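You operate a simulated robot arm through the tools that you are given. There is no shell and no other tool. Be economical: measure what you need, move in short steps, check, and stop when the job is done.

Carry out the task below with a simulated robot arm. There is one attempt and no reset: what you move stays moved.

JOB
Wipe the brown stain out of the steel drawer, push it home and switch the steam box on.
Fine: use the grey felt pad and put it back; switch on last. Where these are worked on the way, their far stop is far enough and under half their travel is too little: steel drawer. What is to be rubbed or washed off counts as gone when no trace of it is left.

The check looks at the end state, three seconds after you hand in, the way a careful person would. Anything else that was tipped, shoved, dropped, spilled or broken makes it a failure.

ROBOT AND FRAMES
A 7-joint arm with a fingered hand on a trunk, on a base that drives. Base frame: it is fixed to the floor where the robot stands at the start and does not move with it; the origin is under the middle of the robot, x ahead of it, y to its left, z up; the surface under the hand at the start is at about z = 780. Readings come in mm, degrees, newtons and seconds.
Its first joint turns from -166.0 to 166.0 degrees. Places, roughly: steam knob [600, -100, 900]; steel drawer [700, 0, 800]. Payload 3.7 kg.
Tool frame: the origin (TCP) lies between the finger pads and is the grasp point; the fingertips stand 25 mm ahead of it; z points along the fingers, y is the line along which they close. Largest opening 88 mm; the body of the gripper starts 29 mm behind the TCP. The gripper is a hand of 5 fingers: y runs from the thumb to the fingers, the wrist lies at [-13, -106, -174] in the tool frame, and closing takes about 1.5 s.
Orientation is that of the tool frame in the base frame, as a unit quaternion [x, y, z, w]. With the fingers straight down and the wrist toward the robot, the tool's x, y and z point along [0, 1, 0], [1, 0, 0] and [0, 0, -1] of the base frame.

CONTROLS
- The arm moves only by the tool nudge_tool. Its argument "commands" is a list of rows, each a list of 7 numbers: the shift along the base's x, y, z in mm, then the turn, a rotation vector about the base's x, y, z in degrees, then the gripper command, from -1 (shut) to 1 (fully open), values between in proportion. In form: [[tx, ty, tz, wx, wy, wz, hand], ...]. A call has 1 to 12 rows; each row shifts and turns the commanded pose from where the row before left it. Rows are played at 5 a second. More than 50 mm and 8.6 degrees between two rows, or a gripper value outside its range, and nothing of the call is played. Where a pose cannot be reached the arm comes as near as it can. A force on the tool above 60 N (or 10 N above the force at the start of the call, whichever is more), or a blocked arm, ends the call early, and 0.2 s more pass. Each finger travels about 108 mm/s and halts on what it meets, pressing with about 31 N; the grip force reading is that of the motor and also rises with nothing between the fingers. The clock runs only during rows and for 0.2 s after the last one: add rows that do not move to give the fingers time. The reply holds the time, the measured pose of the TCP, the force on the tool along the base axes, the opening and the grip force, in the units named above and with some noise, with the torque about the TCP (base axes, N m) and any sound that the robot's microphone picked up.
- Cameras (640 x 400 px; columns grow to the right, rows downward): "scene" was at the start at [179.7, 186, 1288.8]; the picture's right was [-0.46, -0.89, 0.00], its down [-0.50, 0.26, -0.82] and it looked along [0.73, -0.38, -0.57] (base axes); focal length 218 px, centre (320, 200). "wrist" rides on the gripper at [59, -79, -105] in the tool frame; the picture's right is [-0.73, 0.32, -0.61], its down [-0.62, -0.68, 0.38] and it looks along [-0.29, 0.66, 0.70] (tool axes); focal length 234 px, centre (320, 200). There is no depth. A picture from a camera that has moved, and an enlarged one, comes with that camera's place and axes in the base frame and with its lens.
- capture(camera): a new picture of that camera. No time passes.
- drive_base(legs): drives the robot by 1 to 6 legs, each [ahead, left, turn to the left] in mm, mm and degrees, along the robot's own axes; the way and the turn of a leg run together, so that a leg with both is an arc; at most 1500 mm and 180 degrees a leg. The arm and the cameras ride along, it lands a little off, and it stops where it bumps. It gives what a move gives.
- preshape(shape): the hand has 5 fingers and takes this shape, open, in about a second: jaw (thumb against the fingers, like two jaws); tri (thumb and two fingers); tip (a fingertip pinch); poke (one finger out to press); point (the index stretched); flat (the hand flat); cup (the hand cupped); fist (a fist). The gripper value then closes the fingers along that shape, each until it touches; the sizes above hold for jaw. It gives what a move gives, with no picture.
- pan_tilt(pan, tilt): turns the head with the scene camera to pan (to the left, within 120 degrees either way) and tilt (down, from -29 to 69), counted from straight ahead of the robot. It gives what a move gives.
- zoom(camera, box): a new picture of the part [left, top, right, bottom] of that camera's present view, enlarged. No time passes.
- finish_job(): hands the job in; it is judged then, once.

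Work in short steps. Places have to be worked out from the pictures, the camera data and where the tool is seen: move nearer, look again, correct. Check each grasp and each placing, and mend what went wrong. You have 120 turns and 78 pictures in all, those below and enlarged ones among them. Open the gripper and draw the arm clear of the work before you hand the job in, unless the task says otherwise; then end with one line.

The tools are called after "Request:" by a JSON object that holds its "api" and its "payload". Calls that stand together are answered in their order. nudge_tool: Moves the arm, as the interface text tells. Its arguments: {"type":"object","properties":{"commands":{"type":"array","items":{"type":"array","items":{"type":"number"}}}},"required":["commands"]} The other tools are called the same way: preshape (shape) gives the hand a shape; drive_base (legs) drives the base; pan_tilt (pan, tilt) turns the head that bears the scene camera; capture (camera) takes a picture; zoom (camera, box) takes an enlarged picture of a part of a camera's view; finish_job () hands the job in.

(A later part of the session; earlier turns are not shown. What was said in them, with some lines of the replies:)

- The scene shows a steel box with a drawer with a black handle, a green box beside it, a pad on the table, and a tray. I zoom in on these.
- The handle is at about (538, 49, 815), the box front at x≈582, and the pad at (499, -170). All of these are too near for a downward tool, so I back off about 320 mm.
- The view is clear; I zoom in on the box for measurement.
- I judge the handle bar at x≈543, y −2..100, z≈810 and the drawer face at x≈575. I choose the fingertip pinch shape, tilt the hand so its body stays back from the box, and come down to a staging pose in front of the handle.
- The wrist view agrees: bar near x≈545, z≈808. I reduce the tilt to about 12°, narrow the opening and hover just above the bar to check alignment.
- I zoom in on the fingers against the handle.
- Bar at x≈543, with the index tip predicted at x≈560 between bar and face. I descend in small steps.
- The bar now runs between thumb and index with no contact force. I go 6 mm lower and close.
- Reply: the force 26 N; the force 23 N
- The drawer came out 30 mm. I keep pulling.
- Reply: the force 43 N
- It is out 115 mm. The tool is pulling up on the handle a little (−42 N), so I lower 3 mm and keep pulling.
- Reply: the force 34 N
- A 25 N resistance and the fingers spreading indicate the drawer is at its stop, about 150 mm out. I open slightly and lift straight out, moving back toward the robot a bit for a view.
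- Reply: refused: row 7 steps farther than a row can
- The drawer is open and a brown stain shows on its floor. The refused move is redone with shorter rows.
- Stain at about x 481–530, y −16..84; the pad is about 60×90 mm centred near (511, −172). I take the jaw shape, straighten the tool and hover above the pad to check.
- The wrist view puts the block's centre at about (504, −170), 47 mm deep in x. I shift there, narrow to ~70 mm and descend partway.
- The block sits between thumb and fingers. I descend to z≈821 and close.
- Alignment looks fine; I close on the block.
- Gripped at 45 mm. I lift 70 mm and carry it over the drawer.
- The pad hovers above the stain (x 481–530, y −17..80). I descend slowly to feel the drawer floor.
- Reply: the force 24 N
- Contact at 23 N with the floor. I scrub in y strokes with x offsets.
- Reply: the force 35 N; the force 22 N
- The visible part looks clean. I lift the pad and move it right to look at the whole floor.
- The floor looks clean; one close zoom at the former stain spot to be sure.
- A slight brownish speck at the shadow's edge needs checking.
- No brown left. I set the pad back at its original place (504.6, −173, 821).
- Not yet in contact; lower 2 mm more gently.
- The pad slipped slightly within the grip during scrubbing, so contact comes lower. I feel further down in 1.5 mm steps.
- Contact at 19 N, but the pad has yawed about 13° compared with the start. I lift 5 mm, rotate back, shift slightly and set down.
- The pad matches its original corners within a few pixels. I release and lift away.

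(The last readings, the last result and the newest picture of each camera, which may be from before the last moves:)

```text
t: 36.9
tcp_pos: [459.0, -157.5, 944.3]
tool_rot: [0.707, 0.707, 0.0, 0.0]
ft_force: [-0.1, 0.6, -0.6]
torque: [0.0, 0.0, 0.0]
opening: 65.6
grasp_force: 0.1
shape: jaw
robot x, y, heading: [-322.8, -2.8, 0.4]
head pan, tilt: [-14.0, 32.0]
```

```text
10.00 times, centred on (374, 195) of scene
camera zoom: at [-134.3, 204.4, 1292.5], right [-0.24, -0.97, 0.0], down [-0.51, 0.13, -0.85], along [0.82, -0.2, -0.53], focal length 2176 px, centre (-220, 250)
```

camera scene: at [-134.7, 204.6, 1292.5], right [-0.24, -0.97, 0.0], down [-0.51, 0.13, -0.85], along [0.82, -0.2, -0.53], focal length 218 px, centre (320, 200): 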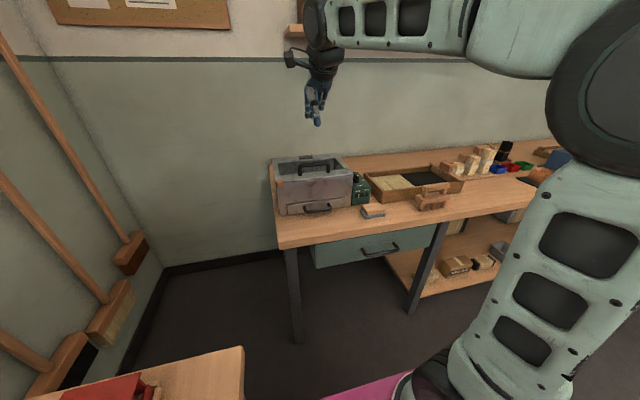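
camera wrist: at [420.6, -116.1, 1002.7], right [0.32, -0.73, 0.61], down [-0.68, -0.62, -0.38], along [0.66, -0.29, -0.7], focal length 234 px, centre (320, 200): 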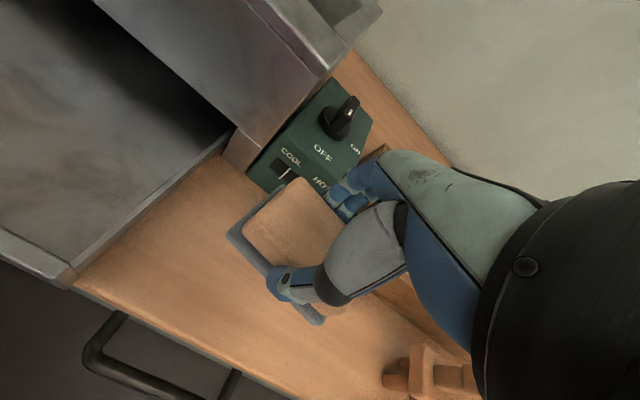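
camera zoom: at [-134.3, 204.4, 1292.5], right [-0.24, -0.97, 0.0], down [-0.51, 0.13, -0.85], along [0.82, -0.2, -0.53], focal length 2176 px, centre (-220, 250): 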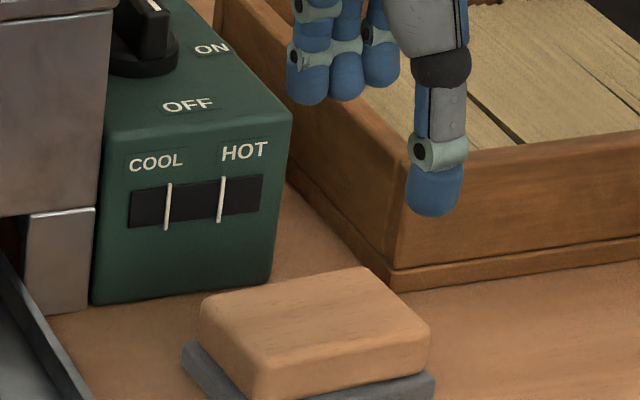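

The pad is back in place. Next I go in front of the drawer handle with closed fingers, tilted back, to push the drawer home.

Request:
{"api": "nudge_tool", "payload": {"commands": [[-25, 40, 5, 0, -6, 0, 0], [-25, 40, 0, 0, -6, 0, -0.5], [-25, 40, 0, 0, -6, 0, -1], [-20, 40, 0, 0, -4, 0, -1], [-20, 37, 0, 0, 0, 0, -1], [0, 0, -35, 0, 0, 0, -1], [0, 0, -30, 0, 0, 0, -1], [0, 0, 0, 0, 0, 0, -1]]}}

Request:
{"api": "capture", "payload": {"camera": "wrist"}}

Request:
{"api": "zoom", "payload": {"camera": "scene", "box": [250, 150, 410, 250]}}

```text
t: 38.7
tcp_pos: [355.5, 47.3, 892.3]
tool_rot: [0.694, 0.695, 0.134, 0.136]
ft_force: [0.0, -0.4, -0.3]
torque: [0.04, 0.0, -0.02]
opening: 0.1
grasp_force: 31.3
shape: jaw
out of reach, approached as far as the arm can: row 7
robot x, y, heading: [-322.2, 2.3, 0.3]
head pan, tilt: [-14.0, 32.0]
```

```text
40 pictures are left
camera wrist: at [242.6, 103.8, 961.3], right [0.07, -0.73, 0.68], down [-0.49, -0.62, -0.61], along [0.87, -0.29, -0.4], focal length 234 px, centre (320, 200)
```

wrist: 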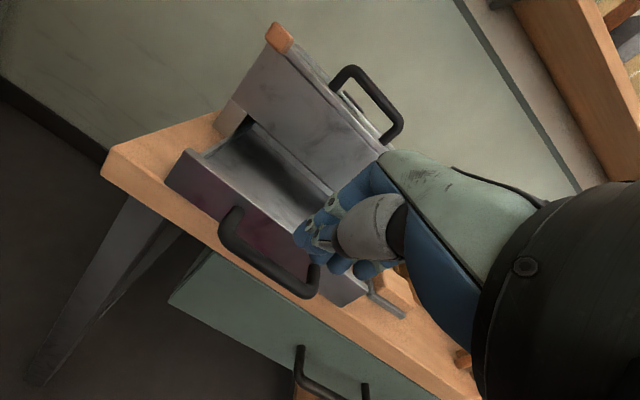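

```text
4.00 times, centred on (330, 200) of scene
camera zoom: at [-134.8, 204.7, 1292.5], right [-0.24, -0.97, 0.0], down [-0.51, 0.13, -0.85], along [0.82, -0.2, -0.53], focal length 870 px, centre (280, 200)
```

zoom: 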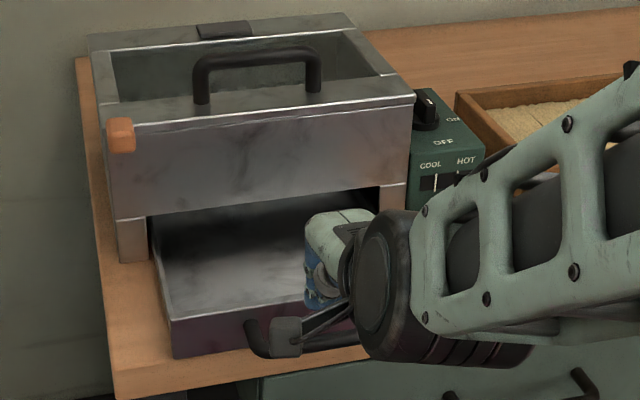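

The pose is at the near reach limit. I back the base off 80 mm, which also draws the hand clear.

Request:
{"api": "drive_base", "payload": {"legs": [[-80, 0, 0]]}}

Request:
{"api": "nudge_tool", "payload": {"commands": [[25, 0, -20, 0, 0, 0, -1], [20, -4, -30, 0, 0, 0, -1], [10, 0, -27, 0, 0, 0, -1], [0, 0, 0, 0, 0, 0, -1]]}}

Request:
{"api": "capture", "payload": {"camera": "wrist"}}

```text
t: 39.7
tcp_pos: [275.9, 45.7, 892.7]
tool_rot: [0.694, 0.695, 0.134, 0.134]
ft_force: [0.7, 0.4, 0.1]
torque: [-0.02, 0.02, -0.03]
opening: 0.2
grasp_force: 31.1
shape: jaw
robot x, y, heading: [-398.8, -0.6, -0.2]
head pan, tilt: [-14.0, 32.0]
```

```text
t: 40.7
tcp_pos: [331.7, 40.8, 814.9]
tool_rot: [0.694, 0.694, 0.134, 0.135]
ft_force: [-0.2, -0.6, 0.1]
torque: [-0.01, 0.0, -0.01]
opening: 0.1
grasp_force: 31.2
shape: jaw
robot x, y, heading: [-401.1, -0.9, 0.2]
head pan, tilt: [-14.0, 32.0]
```

```text
38 pictures are left
camera wrist: at [219.2, 99.1, 883.5], right [0.07, -0.73, 0.68], down [-0.49, -0.62, -0.61], along [0.87, -0.29, -0.4], focal length 234 px, centre (320, 200)
```

wrist: 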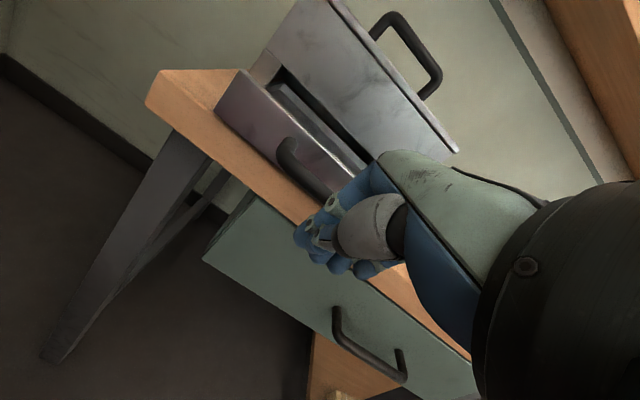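

The hand is ahead of the handle at bar height. I push forward in steps.

Request:
{"api": "nudge_tool", "payload": {"commands": [[15, 0, 2, 0, 0, 0, -1], [15, 0, 0, 0, 0, 0, -1], [15, 0, 0, 0, 0, 0, -1], [15, 0, 0, 0, 0, 0, -1], [15, 0, 0, 0, 0, 0, -1], [0, 0, 0, 0, 0, 0, -1]]}}

Request:
{"api": "capture", "payload": {"camera": "wrist"}}

```text
t: 42.1
tcp_pos: [408.2, 41.1, 817.7]
tool_rot: [0.695, 0.694, 0.133, 0.135]
ft_force: [-1.8, 0.8, -1.8]
torque: [0.01, 0.06, 0.0]
opening: 0.3
grasp_force: 31.3
shape: jaw
robot x, y, heading: [-400.8, -0.8, 0.3]
head pan, tilt: [-14.0, 32.0]
```

```text
37 pictures are left
camera wrist: at [296.7, 98.0, 886.5], right [0.07, -0.73, 0.68], down [-0.49, -0.62, -0.61], along [0.87, -0.29, -0.4], focal length 234 px, centre (320, 200)
```

wrist: 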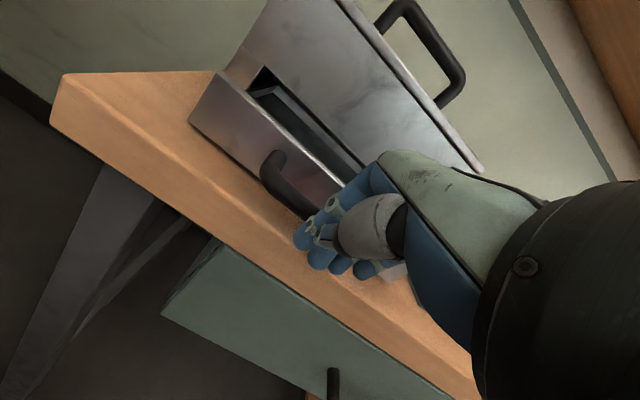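

The handle is being pushed and the drawer is going in. I continue.

Request:
{"api": "nudge_tool", "payload": {"commands": [[15, 0, 0, 0, 0, 0, -1], [15, 0, 0, 0, 0, 0, -1], [15, 0, 0, 0, 0, 0, -1], [15, 0, 0, 0, 0, 0, -1], [15, 0, 0, 0, 0, 0, -1], [10, 0, 0, 0, 0, 0, -1], [0, 0, 0, 0, 0, 0, -1]]}}

Request:
{"api": "capture", "payload": {"camera": "wrist"}}

```text
t: 43.7
tcp_pos: [492.4, 40.9, 819.2]
tool_rot: [0.694, 0.694, 0.134, 0.135]
ft_force: [-2.6, -0.9, -2.8]
torque: [0.02, 0.07, 0.0]
opening: 0.3
grasp_force: 31.1
shape: jaw
robot x, y, heading: [-397.1, 1.3, 0.2]
head pan, tilt: [-14.0, 32.0]
```

```text
36 pictures are left
camera wrist: at [380.7, 98.4, 886.7], right [0.07, -0.73, 0.68], down [-0.49, -0.62, -0.61], along [0.87, -0.29, -0.4], focal length 234 px, centre (320, 200)
```

wrist: 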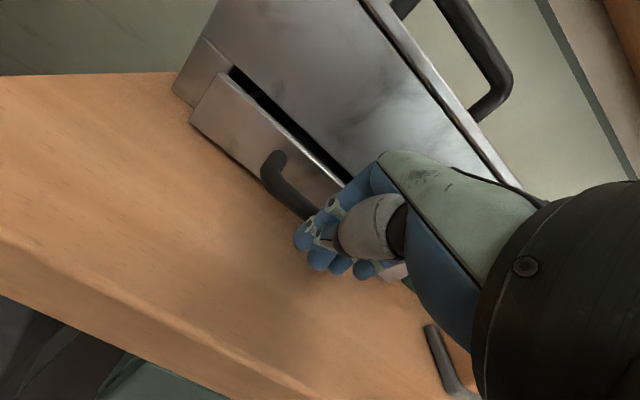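

About 25–30 mm remain. I keep pushing in small steps until the stop is felt.

Request:
{"api": "nudge_tool", "payload": {"commands": [[8, 0, 0, 0, 0, 0, -1], [8, 0, 0, 0, 0, 0, -1], [5, 0, 0, 0, 0, 0, -1], [4, 0, 0, 0, 0, 0, -1], [4, 0, 0, 0, 0, 0, -1], [3, 0, 0, 0, 0, 0, -1], [0, 0, 0, 0, 0, 0, -1]]}}

Request:
{"api": "capture", "payload": {"camera": "wrist"}}

```text
t: 45.3
tcp_pos: [523.0, 39.7, 818.0]
tool_rot: [0.694, 0.695, 0.133, 0.134]
ft_force: [-39.1, -0.1, 1.8]
torque: [0.02, 0.41, -0.1]
opening: 0.3
grasp_force: 31.0
shape: jaw
robot x, y, heading: [-402.5, -0.1, 0.1]
head pan, tilt: [-14.0, 32.0]
```

```text
35 pictures are left
camera wrist: at [410.6, 97.6, 887.1], right [0.07, -0.73, 0.68], down [-0.49, -0.62, -0.61], along [0.87, -0.29, -0.4], focal length 234 px, centre (320, 200)
```

wrist: 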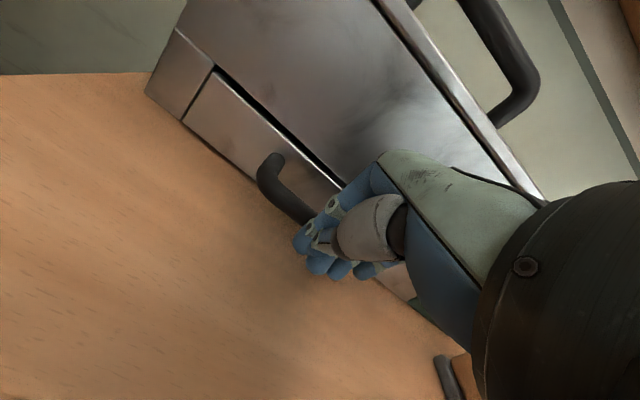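

The drawer is at its stop (39 N, flush). I back off, rise, and then drive forward for the knob.

Request:
{"api": "nudge_tool", "payload": {"commands": [[-15, 0, 0, 0, 0, 0, -1], [-30, 0, 5, 0, 0, 0, -1], [-20, 0, 35, 0, 0, 0, -1], [-20, 0, 45, 0, 0, 0, -1], [-20, 0, 45, 0, 0, 0, -1], [-20, -20, 40, 0, 0, 0, -1], [-20, -20, 40, 0, 0, 0, -1], [-20, 0, 30, 0, 0, 0, -1]]}}

Request:
{"api": "drive_base", "payload": {"legs": [[140, 0, 0]]}}

Request:
{"api": "zoom", "payload": {"camera": "scene", "box": [270, 170, 398, 250]}}

```text
t: 47.1
tcp_pos: [360.0, -0.0, 1056.3]
tool_rot: [0.695, 0.693, 0.134, 0.135]
ft_force: [0.3, 0.0, -0.3]
torque: [0.01, 0.01, 0.0]
opening: 0.1
grasp_force: 31.1
shape: jaw
robot x, y, heading: [-400.3, 0.9, 0.0]
head pan, tilt: [-14.0, 32.0]
```

```text
t: 48.5
tcp_pos: [498.9, 2.3, 1055.8]
tool_rot: [0.694, 0.694, 0.134, 0.135]
ft_force: [-0.1, 0.0, -0.3]
torque: [0.0, -0.01, -0.01]
opening: 0.1
grasp_force: 31.2
shape: jaw
robot x, y, heading: [-259.6, -1.4, 0.1]
head pan, tilt: [-14.0, 32.0]
```

```text
5.00 times, centred on (334, 210) of scene
camera zoom: at [-71.8, 204.4, 1292.5], right [-0.24, -0.97, 0.0], down [-0.51, 0.13, -0.85], along [0.82, -0.2, -0.53], focal length 1088 px, centre (250, 150)
```

zoom: 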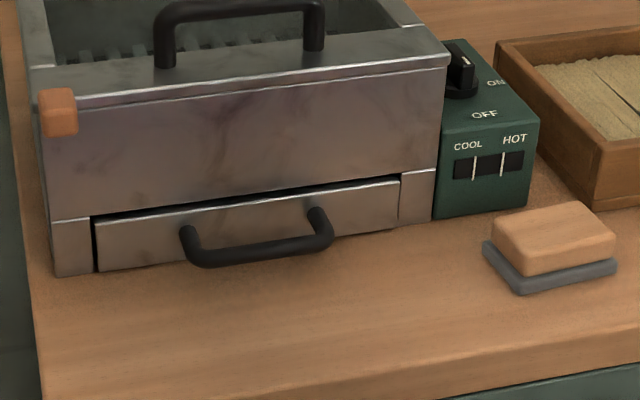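

Drawer is flush, pad in place. I move the hand near the knob with pinch shape for a close wrist view.

Request:
{"api": "preshape", "payload": {"shape": "tip"}}

Request:
{"api": "nudge_tool", "payload": {"commands": [[15, -35, 0, 0, 6, 0, 0], [15, -35, 0, 0, 6, 0, 0], [15, -35, -10, 0, 6, 0, 0], [15, -30, -20, 0, 4, 0, 0], [10, 0, -20, 0, 0, 0, 0], [0, 0, 0, 0, 0, 0, 0]]}}

Request:
{"api": "capture", "payload": {"camera": "wrist"}}

Request:
{"api": "zoom", "payload": {"camera": "scene", "box": [345, 170, 393, 200]}}

```text
t: 49.4
tcp_pos: [500.3, 2.0, 1056.9]
tool_rot: [0.694, 0.695, 0.134, 0.135]
ft_force: [0.6, 0.7, 0.4]
torque: [-0.01, -0.02, 0.01]
opening: 87.6
grasp_force: 0.0
shape: tip
robot x, y, heading: [-257.9, 1.0, 0.2]
head pan, tilt: [-14.0, 32.0]
```

```text
t: 50.8
tcp_pos: [567.2, -134.1, 1004.2]
tool_rot: [0.707, 0.707, -0.001, 0.0]
ft_force: [0.4, -0.1, -0.4]
torque: [0.0, 0.0, -0.03]
opening: 44.2
grasp_force: 0.0
shape: tip
robot x, y, heading: [-260.7, 0.3, 0.0]
head pan, tilt: [-14.0, 32.0]
```

```text
33 pictures are left
camera wrist: at [489.3, -76.2, 1110.4], right [0.32, -0.73, 0.61], down [-0.68, -0.62, -0.38], along [0.66, -0.29, -0.7], focal length 234 px, centre (320, 200)
```

wrist: 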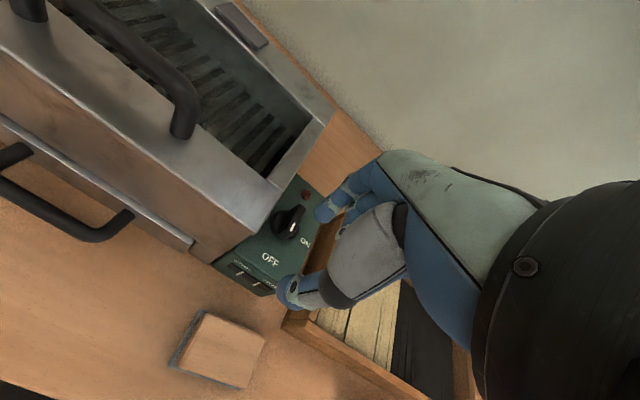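

```text
13.33 times, centred on (369, 185) of scene
camera zoom: at [-71.8, 204.5, 1292.5], right [-0.24, -0.97, 0.0], down [-0.51, 0.13, -0.85], along [0.82, -0.2, -0.53], focal length 2901 px, centre (-333, 400)
```

zoom: 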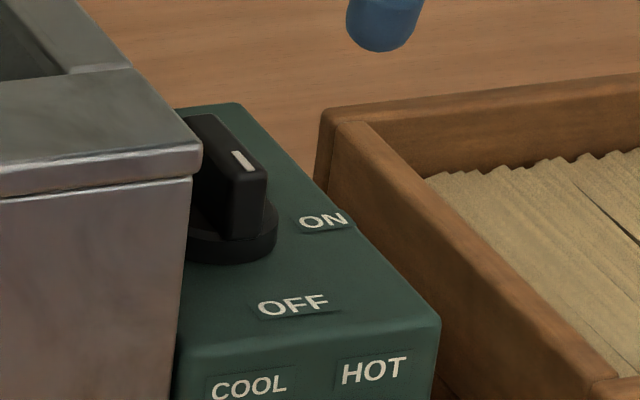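

Request:
{"api": "zoom", "payload": {"camera": "wrist", "box": [235, 165, 363, 305]}}

```text
2.86 times, centred on (299, 235) of wrist
camera zoom: at [489.3, -76.2, 1110.4], right [0.32, -0.73, 0.61], down [-0.68, -0.62, -0.38], along [0.66, -0.29, -0.7], focal length 669 px, centre (380, 100)
```

zoom: 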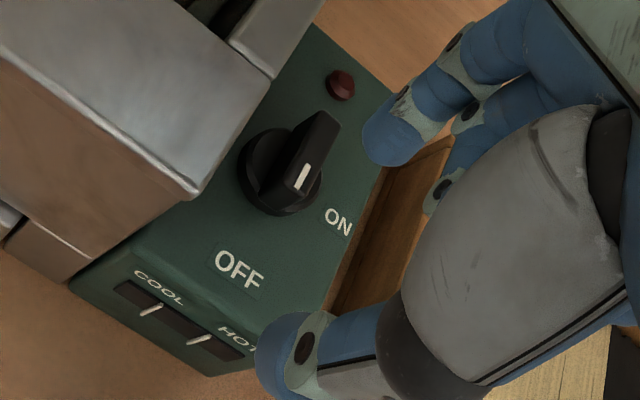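

The pointer lies toward OFF (−x); ON is toward −y, so the knob needs about +90° about z. The box wall is close, so I'll push the front end of the knob's bar sideways with one finger; I take the poke shape and inspect it.

Request:
{"api": "preshape", "payload": {"shape": "poke"}}

Request:
{"api": "capture", "payload": {"camera": "wrist"}}

Request:
{"api": "zoom", "payload": {"camera": "scene", "box": [330, 130, 410, 180]}}

```text
t: 51.7
tcp_pos: [567.0, -134.8, 1005.4]
tool_rot: [0.707, 0.707, -0.002, 0.001]
ft_force: [-0.4, 0.3, 0.1]
torque: [0.01, 0.01, -0.01]
opening: 0.2
grasp_force: 0.1
shape: poke
robot x, y, heading: [-259.6, 2.5, -0.2]
head pan, tilt: [-14.0, 32.0]
```

```text
30 pictures are left
camera wrist: at [489.0, -76.1, 1110.7], right [0.32, -0.73, 0.61], down [-0.68, -0.62, -0.38], along [0.66, -0.29, -0.7], focal length 234 px, centre (320, 200)
```

wrist: 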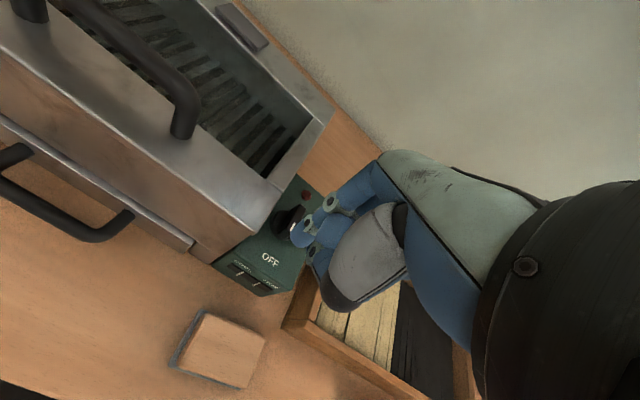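

```text
8.00 times, centred on (370, 155) of scene
camera zoom: at [-71.8, 204.4, 1292.5], right [-0.24, -0.97, 0.0], down [-0.51, 0.13, -0.85], along [0.82, -0.2, -0.53], focal length 1740 px, centre (-80, 560)
```

zoom: 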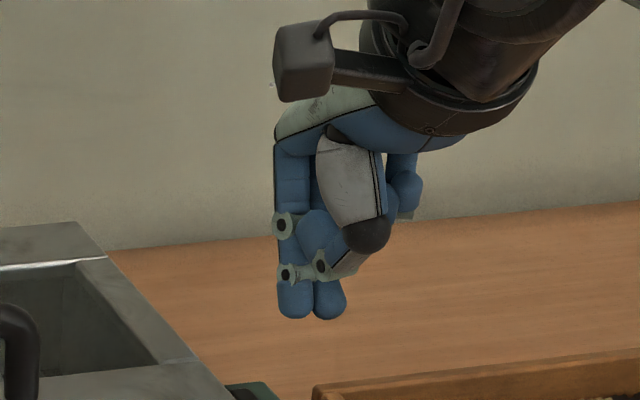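

Poke shows two tips side by side; I try the "point" shape for a slimmer probe.

Request:
{"api": "preshape", "payload": {"shape": "point"}}

Request:
{"api": "zoom", "payload": {"camera": "wrist", "box": [235, 150, 395, 310]}}

Request:
{"api": "zoom", "payload": {"camera": "scene", "box": [330, 130, 410, 180]}}

```text
t: 52.6
tcp_pos: [568.1, -132.7, 1003.6]
tool_rot: [0.707, 0.708, -0.002, 0.0]
ft_force: [0.5, 1.0, -0.1]
torque: [0.03, 0.03, 0.03]
opening: 0.3
grasp_force: 0.0
shape: point
robot x, y, heading: [-258.1, 0.9, -0.1]
head pan, tilt: [-14.0, 32.0]
```

```text
2.50 times, centred on (315, 230) of wrist
camera zoom: at [489.0, -76.1, 1110.7], right [0.32, -0.73, 0.61], down [-0.68, -0.62, -0.38], along [0.66, -0.29, -0.7], focal length 585 px, centre (332, 125)
```

zoom: 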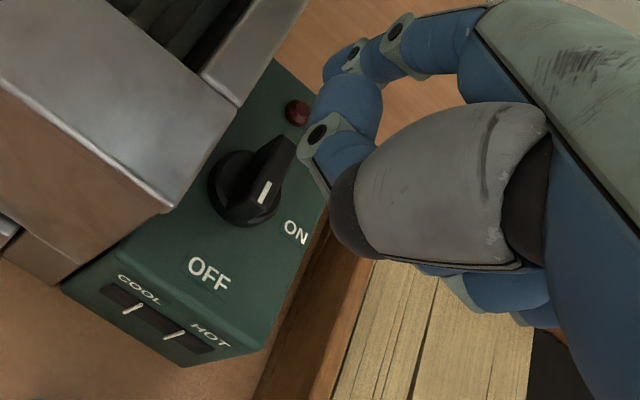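

```text
8.00 times, centred on (370, 155) of scene
camera zoom: at [-71.8, 204.4, 1292.5], right [-0.24, -0.97, 0.0], down [-0.51, 0.13, -0.85], along [0.82, -0.2, -0.53], focal length 1740 px, centre (-80, 560)
```

zoom: 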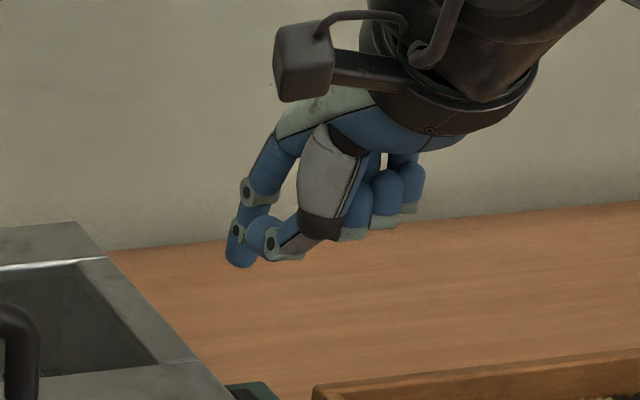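

The index tip triangulates to about TCP+(70, 10, −27), a slim probe on the hand's left side. Knob bar spans x 622–662 at y≈−145, z top≈893; box wall at y≈−106. I roll the hand 10° away from the wall and hover in front-left of the knob.

Request:
{"api": "nudge_tool", "payload": {"commands": [[-13, -2, -20, 5, 0, 0, -1], [-13, -2, -20, 5, 0, 0, -1], [0, 0, -15, 0, 0, 0, -1], [0, 0, 0, 0, 0, 0, -1]]}}

Request:
{"api": "zoom", "payload": {"camera": "wrist", "box": [235, 130, 395, 290]}}

Request:
{"api": "zoom", "payload": {"camera": "scene", "box": [335, 150, 415, 200]}}

```text
t: 53.6
tcp_pos: [543.1, -136.2, 950.1]
tool_rot: [0.705, 0.704, 0.061, -0.062]
ft_force: [0.4, -0.2, -0.3]
torque: [0.0, 0.0, 0.02]
opening: 0.1
grasp_force: 0.0
shape: point
robot x, y, heading: [-255.6, 2.1, -0.1]
head pan, tilt: [-14.0, 32.0]
```

```text
2.50 times, centred on (315, 210) of wrist
camera zoom: at [464.6, -98.4, 1064.9], right [0.32, -0.82, 0.47], down [-0.68, -0.55, -0.48], along [0.66, -0.16, -0.74], focal length 585 px, centre (332, 175)
```

zoom: 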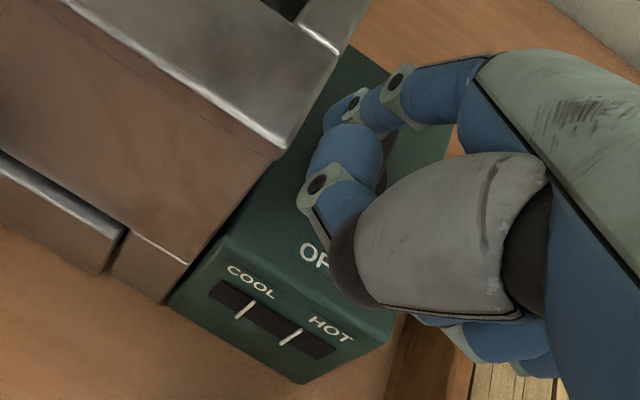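

```text
8.00 times, centred on (375, 175) of scene
camera zoom: at [-71.8, 204.4, 1292.5], right [-0.24, -0.97, 0.0], down [-0.51, 0.13, -0.85], along [0.82, -0.2, -0.53], focal length 1740 px, centre (-120, 400)
```

zoom: 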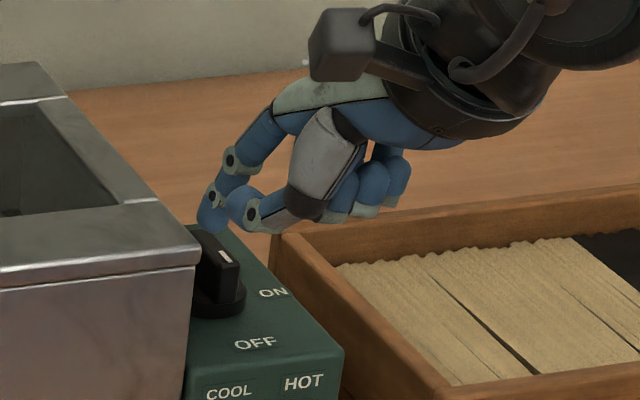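

The tip is at about (613, −122, 925), as predicted. I descend 40 mm beside the wall, in front of the knob.

Request:
{"api": "nudge_tool", "payload": {"commands": [[0, 0, -15, 0, 0, 0, -1], [0, 0, -15, 0, 0, 0, -1], [0, 0, -10, 0, 0, 0, -1], [0, 0, 0, 0, 0, 0, -1]]}}

Request:
{"api": "zoom", "payload": {"camera": "scene", "box": [342, 165, 390, 195]}}

Request:
{"api": "zoom", "payload": {"camera": "wrist", "box": [235, 110, 395, 270]}}

```text
t: 54.6
tcp_pos: [543.5, -137.6, 909.5]
tool_rot: [0.704, 0.705, 0.062, -0.062]
ft_force: [-0.5, 0.6, -0.4]
torque: [0.0, -0.01, 0.0]
opening: 0.0
grasp_force: 0.2
shape: point
robot x, y, heading: [-258.4, 3.3, 0.2]
head pan, tilt: [-14.0, 32.0]
```

```text
13.33 times, centred on (366, 180) of scene
camera zoom: at [-71.8, 204.4, 1292.5], right [-0.24, -0.97, 0.0], down [-0.51, 0.13, -0.85], along [0.82, -0.2, -0.53], focal length 2901 px, centre (-293, 467)
```

zoom: 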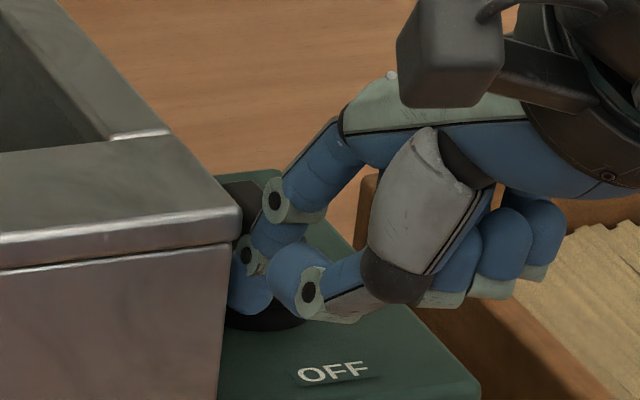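

```text
2.50 times, centred on (315, 190) of wrist
camera zoom: at [466.1, -99.1, 1024.1], right [0.32, -0.82, 0.47], down [-0.68, -0.55, -0.48], along [0.66, -0.16, -0.74], focal length 585 px, centre (332, 225)
```

zoom: 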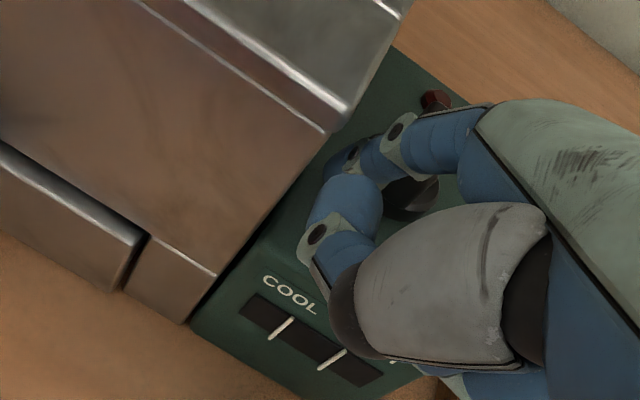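

The finger is clear of wall and knob. I slide forward alongside the bar's front end, then sweep toward −y.

Request:
{"api": "nudge_tool", "payload": {"commands": [[7, 2, 1, 0, 0, 0, -1], [6, 0, 0, 0, 0, 0, -1], [-1, -5, 0, 0, 0, 0, -1], [-2, -6, 0, 0, 0, 0, -1], [-2, -6, 0, 0, 0, 0, -1], [0, 0, 0, 0, 0, 0, -1]]}}

Request:
{"api": "zoom", "payload": {"camera": "scene", "box": [342, 165, 390, 195]}}

```text
t: 56.0
tcp_pos: [552.1, -152.4, 913.5]
tool_rot: [0.704, 0.705, 0.061, -0.061]
ft_force: [0.4, 0.5, 0.0]
torque: [0.02, 0.0, -0.01]
opening: 0.0
grasp_force: 0.0
shape: point
robot x, y, heading: [-257.8, -0.2, -0.1]
head pan, tilt: [-14.0, 32.0]
```

```text
13.33 times, centred on (366, 180) of scene
camera zoom: at [-71.8, 204.4, 1292.5], right [-0.24, -0.97, 0.0], down [-0.51, 0.13, -0.85], along [0.82, -0.2, -0.53], focal length 2901 px, centre (-293, 467)
```

zoom: 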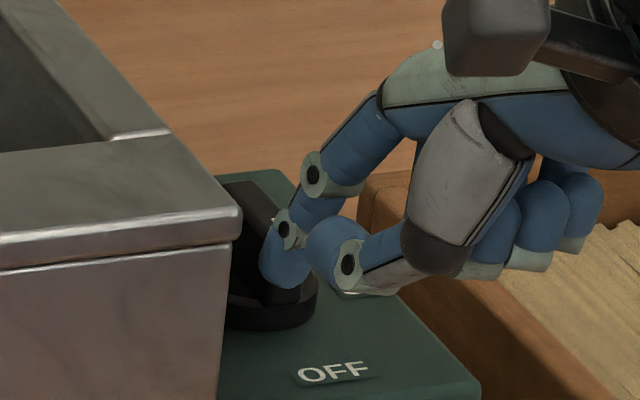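

The finger slid past just ahead of the bar's end without contact. I go back left, 10 mm further forward, and sweep again along the arc.

Request:
{"api": "nudge_tool", "payload": {"commands": [[-4, 4, 0, 0, 0, 0, -1], [0, 10, 0, 0, 0, 0, -1], [7, 0, 0, 0, 0, 0, -1], [7, 0, 0, 0, 0, 0, -1], [0, 0, 0, 0, 0, 0, -1]]}}

Request:
{"api": "zoom", "payload": {"camera": "scene", "box": [342, 165, 390, 195]}}

```text
t: 57.2
tcp_pos: [561.4, -138.4, 912.5]
tool_rot: [0.705, 0.704, 0.061, -0.062]
ft_force: [-0.5, 0.4, 0.4]
torque: [0.02, 0.01, 0.01]
opening: 0.1
grasp_force: 0.0
shape: point
robot x, y, heading: [-256.5, 1.1, 0.1]
head pan, tilt: [-14.0, 32.0]
```

```text
13.33 times, centred on (366, 180) of scene
camera zoom: at [-71.8, 204.4, 1292.5], right [-0.24, -0.97, 0.0], down [-0.51, 0.13, -0.85], along [0.82, -0.2, -0.53], focal length 2901 px, centre (-293, 467)
```

zoom: 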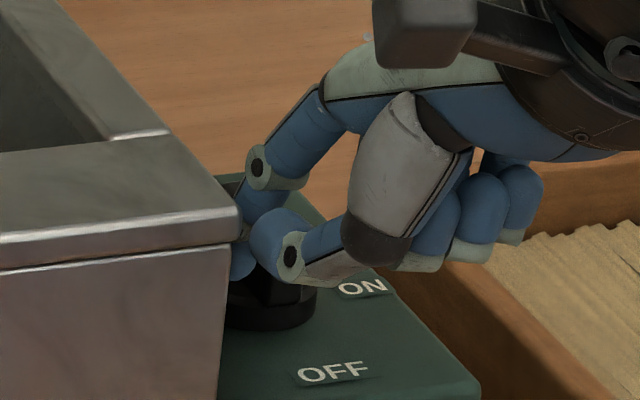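

The finger now is beside the bar, between it and the wall. I sweep along the arc toward −y.

Request:
{"api": "nudge_tool", "payload": {"commands": [[0, 0, -3, 0, 0, 0, -1], [-1, -5, 0, 0, 0, 0, -1], [-2, -5, 0, 0, 0, 0, -1], [-3, -6, 0, 0, 0, 0, -1], [-1, -6, 0, 0, 0, 0, -1], [1, -6, 0, 0, 0, 0, -1], [0, 0, 0, 0, 0, 0, -1]]}}

Request:
{"api": "zoom", "payload": {"camera": "scene", "box": [342, 165, 390, 195]}}

```text
t: 58.8
tcp_pos: [556.1, -167.5, 910.1]
tool_rot: [0.704, 0.705, 0.06, -0.061]
ft_force: [0.3, 0.2, -0.1]
torque: [0.02, 0.01, 0.0]
opening: 0.2
grasp_force: 0.0
shape: point
robot x, y, heading: [-259.5, 0.1, -0.1]
head pan, tilt: [-14.0, 32.0]
```

```text
13.33 times, centred on (366, 180) of scene
camera zoom: at [-71.8, 204.4, 1292.5], right [-0.24, -0.97, 0.0], down [-0.51, 0.13, -0.85], along [0.82, -0.2, -0.53], focal length 2901 px, centre (-293, 467)
```

zoom: 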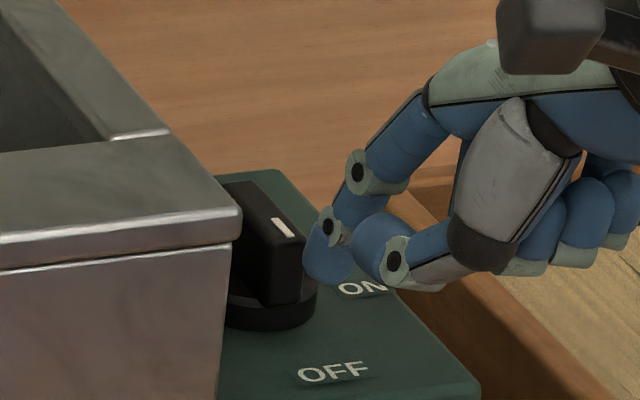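

The knob is unmoved; the finger still passed ahead of the bar's end, so the knob is ~12 mm deeper than judged. I go back and engage deeper.

Request:
{"api": "nudge_tool", "payload": {"commands": [[-6, 10, 0, 0, 0, 0, -1], [0, 10, 0, 0, 0, 0, -1], [0, 10, 0, 0, 0, 0, -1], [8, 0, 0, 0, 0, 0, -1], [8, 0, 0, 0, 0, 0, -1], [8, 0, 0, 0, 0, 0, -1], [0, 0, 0, 0, 0, 0, -1]]}}

Request:
{"api": "zoom", "payload": {"camera": "scene", "box": [342, 165, 390, 195]}}

Request:
{"api": "zoom", "payload": {"camera": "wrist", "box": [235, 110, 395, 270]}}

```text
t: 60.4
tcp_pos: [574.2, -136.5, 910.0]
tool_rot: [0.705, 0.704, 0.06, -0.062]
ft_force: [-0.1, -0.4, -0.3]
torque: [0.0, 0.01, 0.01]
opening: 0.1
grasp_force: 0.0
shape: point
robot x, y, heading: [-260.0, 0.1, 0.1]
head pan, tilt: [-14.0, 32.0]
```

```text
13.33 times, centred on (366, 180) of scene
camera zoom: at [-71.8, 204.4, 1292.5], right [-0.24, -0.97, 0.0], down [-0.51, 0.13, -0.85], along [0.82, -0.2, -0.53], focal length 2901 px, centre (-293, 467)
```

zoom: 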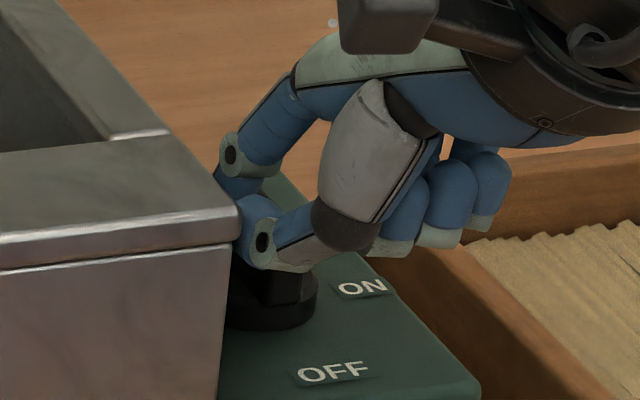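

```text
2.50 times, centred on (315, 190) of wrist
camera zoom: at [495.8, -98.4, 1024.2], right [0.32, -0.82, 0.47], down [-0.68, -0.55, -0.48], along [0.66, -0.17, -0.74], focal length 585 px, centre (332, 225)
```

zoom: 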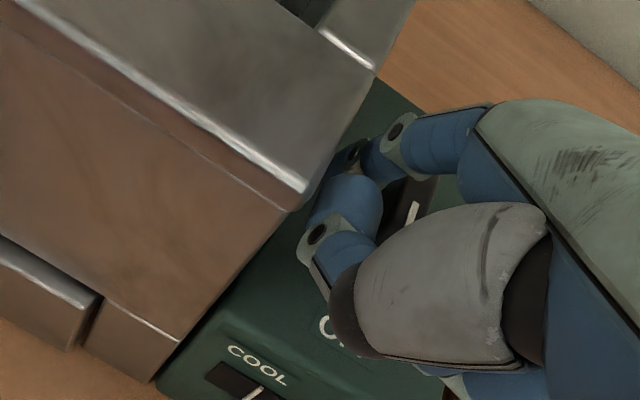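

The white mark now computes to x≈638, so the finger (x≈644) is truly beside the bar's front half. I sweep toward −y.

Request:
{"api": "nudge_tool", "payload": {"commands": [[0, -5, 0, 0, 0, 0, -1], [-1, -5, 0, 0, 0, 0, -1], [-2, -5, 0, 0, 0, 0, -1], [-2, -5, 0, 0, 0, 0, -1], [-1, -5, 0, 0, 0, 0, -1], [0, 0, 0, 0, 0, 0, -1]]}}

Request:
{"api": "zoom", "payload": {"camera": "scene", "box": [342, 165, 390, 195]}}

```text
t: 61.8
tcp_pos: [566.8, -162.3, 908.4]
tool_rot: [0.705, 0.704, 0.06, -0.062]
ft_force: [0.0, -0.1, 0.0]
torque: [-0.02, 0.0, 0.0]
opening: 0.2
grasp_force: 0.1
shape: point
robot x, y, heading: [-260.0, -0.9, 0.1]
head pan, tilt: [-14.0, 32.0]
```

```text
13.33 times, centred on (366, 180) of scene
camera zoom: at [-71.8, 204.4, 1292.5], right [-0.24, -0.97, 0.0], down [-0.51, 0.13, -0.85], along [0.82, -0.2, -0.53], focal length 2901 px, centre (-293, 467)
```

zoom: 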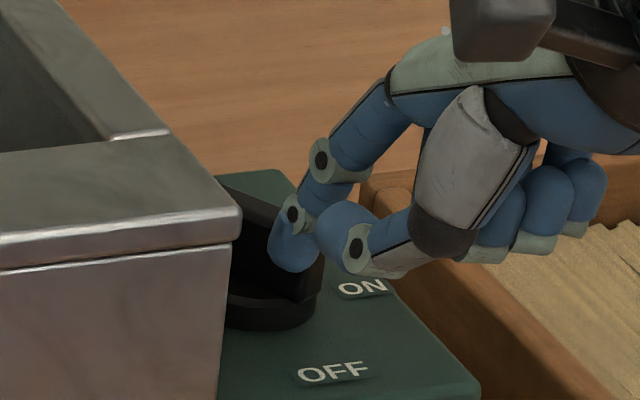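

The knob has turned partway. I continue the arc, −y then +x.

Request:
{"api": "nudge_tool", "payload": {"commands": [[0, -5, 0, 0, 0, 0, -1], [1, -5, 0, 0, 0, 0, -1], [3, -4, 0, 0, 0, 0, -1], [4, -3, 0, 0, 0, 0, -1], [4, -2, 0, 0, 0, 0, -1], [0, 0, 0, 0, 0, 0, -1]]}}

Request:
{"api": "zoom", "payload": {"camera": "scene", "box": [342, 165, 390, 195]}}

```text
t: 63.2
tcp_pos: [579.8, -180.4, 909.1]
tool_rot: [0.705, 0.704, 0.061, -0.062]
ft_force: [-1.2, -0.5, -0.1]
torque: [0.02, 0.01, 0.01]
opening: 80.4
grasp_force: 0.0
shape: point
robot x, y, heading: [-258.3, 0.3, -0.2]
head pan, tilt: [-14.0, 32.0]
```

```text
13.33 times, centred on (366, 180) of scene
camera zoom: at [-71.8, 204.4, 1292.5], right [-0.24, -0.97, 0.0], down [-0.51, 0.13, -0.85], along [0.82, -0.2, -0.53], focal length 2901 px, centre (-293, 467)
```

zoom: 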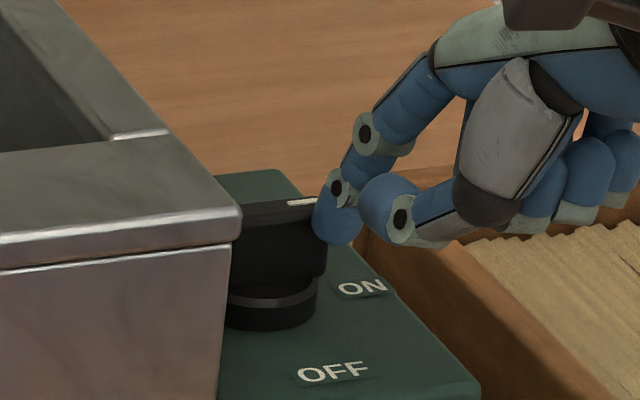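

The bar now points to −y (ON). I lift straight up and look at the lamp and pointer.

Request:
{"api": "nudge_tool", "payload": {"commands": [[-3, 0, 5, 0, 0, 0, -1], [0, 0, 20, 0, 0, 0, -1], [0, 0, 35, 0, 0, 0, -1], [0, 0, 40, 0, 0, 0, -1], [-30, 0, 20, 0, 0, 0, -1], [-40, 0, 0, 0, 0, 0, -1], [0, 0, 0, 0, 0, 0, -1]]}}

Request:
{"api": "zoom", "payload": {"camera": "scene", "box": [342, 165, 390, 195]}}

Request:
{"api": "zoom", "payload": {"camera": "wrist", "box": [235, 80, 395, 240]}}

```text
t: 64.8
tcp_pos: [504.6, -180.4, 1027.8]
tool_rot: [0.705, 0.704, 0.061, -0.062]
ft_force: [-1.3, -0.6, 0.5]
torque: [0.02, 0.01, 0.04]
opening: 80.4
grasp_force: 0.1
shape: point
robot x, y, heading: [-257.8, -2.0, -0.0]
head pan, tilt: [-14.0, 32.0]
```

```text
13.33 times, centred on (366, 180) of scene
camera zoom: at [-71.8, 204.4, 1292.5], right [-0.24, -0.97, 0.0], down [-0.51, 0.13, -0.85], along [0.82, -0.2, -0.53], focal length 2901 px, centre (-293, 467)
```

zoom: 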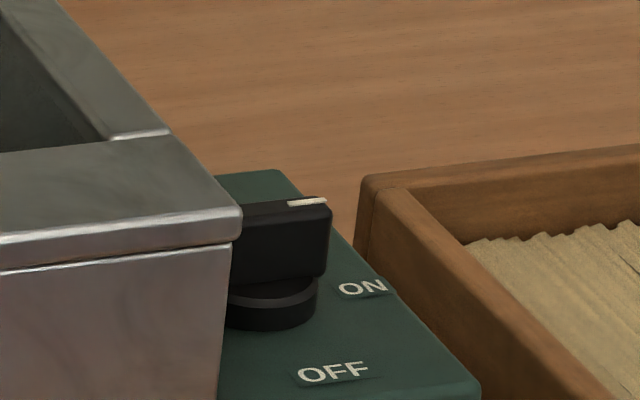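

```text
2.50 times, centred on (315, 160) of wrist
camera zoom: at [427.2, -141.9, 1142.7], right [0.32, -0.82, 0.47], down [-0.68, -0.55, -0.48], along [0.66, -0.16, -0.74], focal length 585 px, centre (332, 300)
```

zoom: 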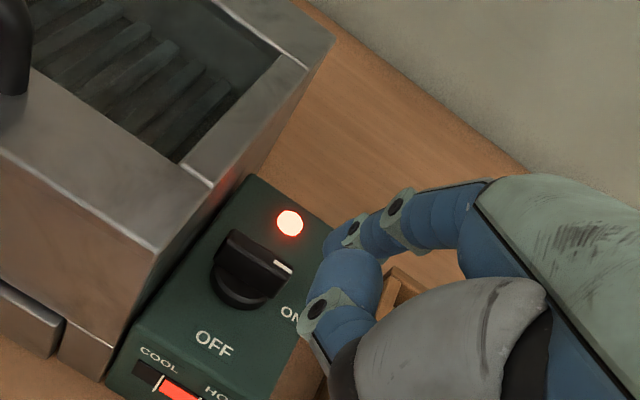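

The lamp is lit and the heat indicator glows: it is on. I draw the arm clear, open the hand and take one last overview.

Request:
{"api": "nudge_tool", "payload": {"commands": [[-15, 20, 35, -5, 0, 0, -1], [-15, 20, 35, -5, 0, 0, -1], [0, 20, 35, 0, 0, 0, -1], [0, 0, 0, 0, 0, 0, -1]]}}

Request:
{"api": "preshape", "payload": {"shape": "jaw"}}

Request:
{"api": "zoom", "payload": {"camera": "scene", "box": [240, 130, 496, 290]}}

```text
t: 65.8
tcp_pos: [475.7, -122.9, 1135.8]
tool_rot: [0.707, 0.707, -0.001, 0.001]
ft_force: [0.5, 0.4, 0.5]
torque: [0.03, -0.02, -0.02]
opening: 80.7
grasp_force: 0.1
shape: point
robot x, y, heading: [-262.7, 0.4, 0.0]
head pan, tilt: [-14.0, 32.0]
```

```text
t: 66.7
tcp_pos: [475.5, -123.6, 1134.1]
tool_rot: [0.706, 0.708, -0.001, 0.0]
ft_force: [0.2, -0.2, 0.4]
torque: [-0.03, -0.01, 0.02]
opening: 87.8
grasp_force: 0.0
shape: jaw
robot x, y, heading: [-258.8, 2.4, 0.1]
head pan, tilt: [-14.0, 32.0]
```

```text
2.50 times, centred on (368, 210) of scene
camera zoom: at [-71.8, 204.4, 1292.5], right [-0.24, -0.97, 0.0], down [-0.51, 0.13, -0.85], along [0.82, -0.2, -0.53], focal length 544 px, centre (200, 175)
```

zoom: 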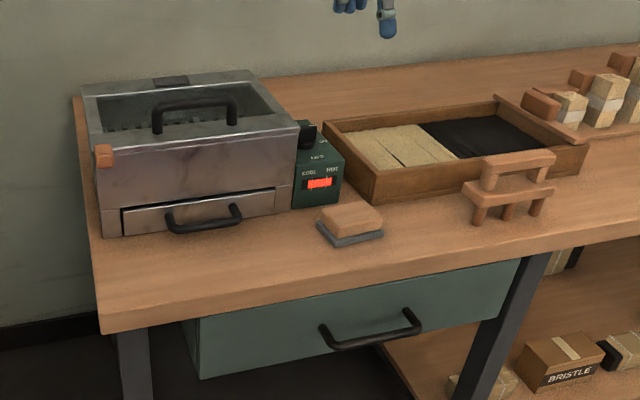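

Everything is in place: drawer shut, pad back, steam box on. I hand in.

Request:
{"api": "finish_job", "payload": {}}

```text
The job is handed in.
```

The brown stain is wiped out of the steel drawer, the drawer is pushed home, the grey felt pad is back where it was, and the steam box was switched on last (lamp lit).
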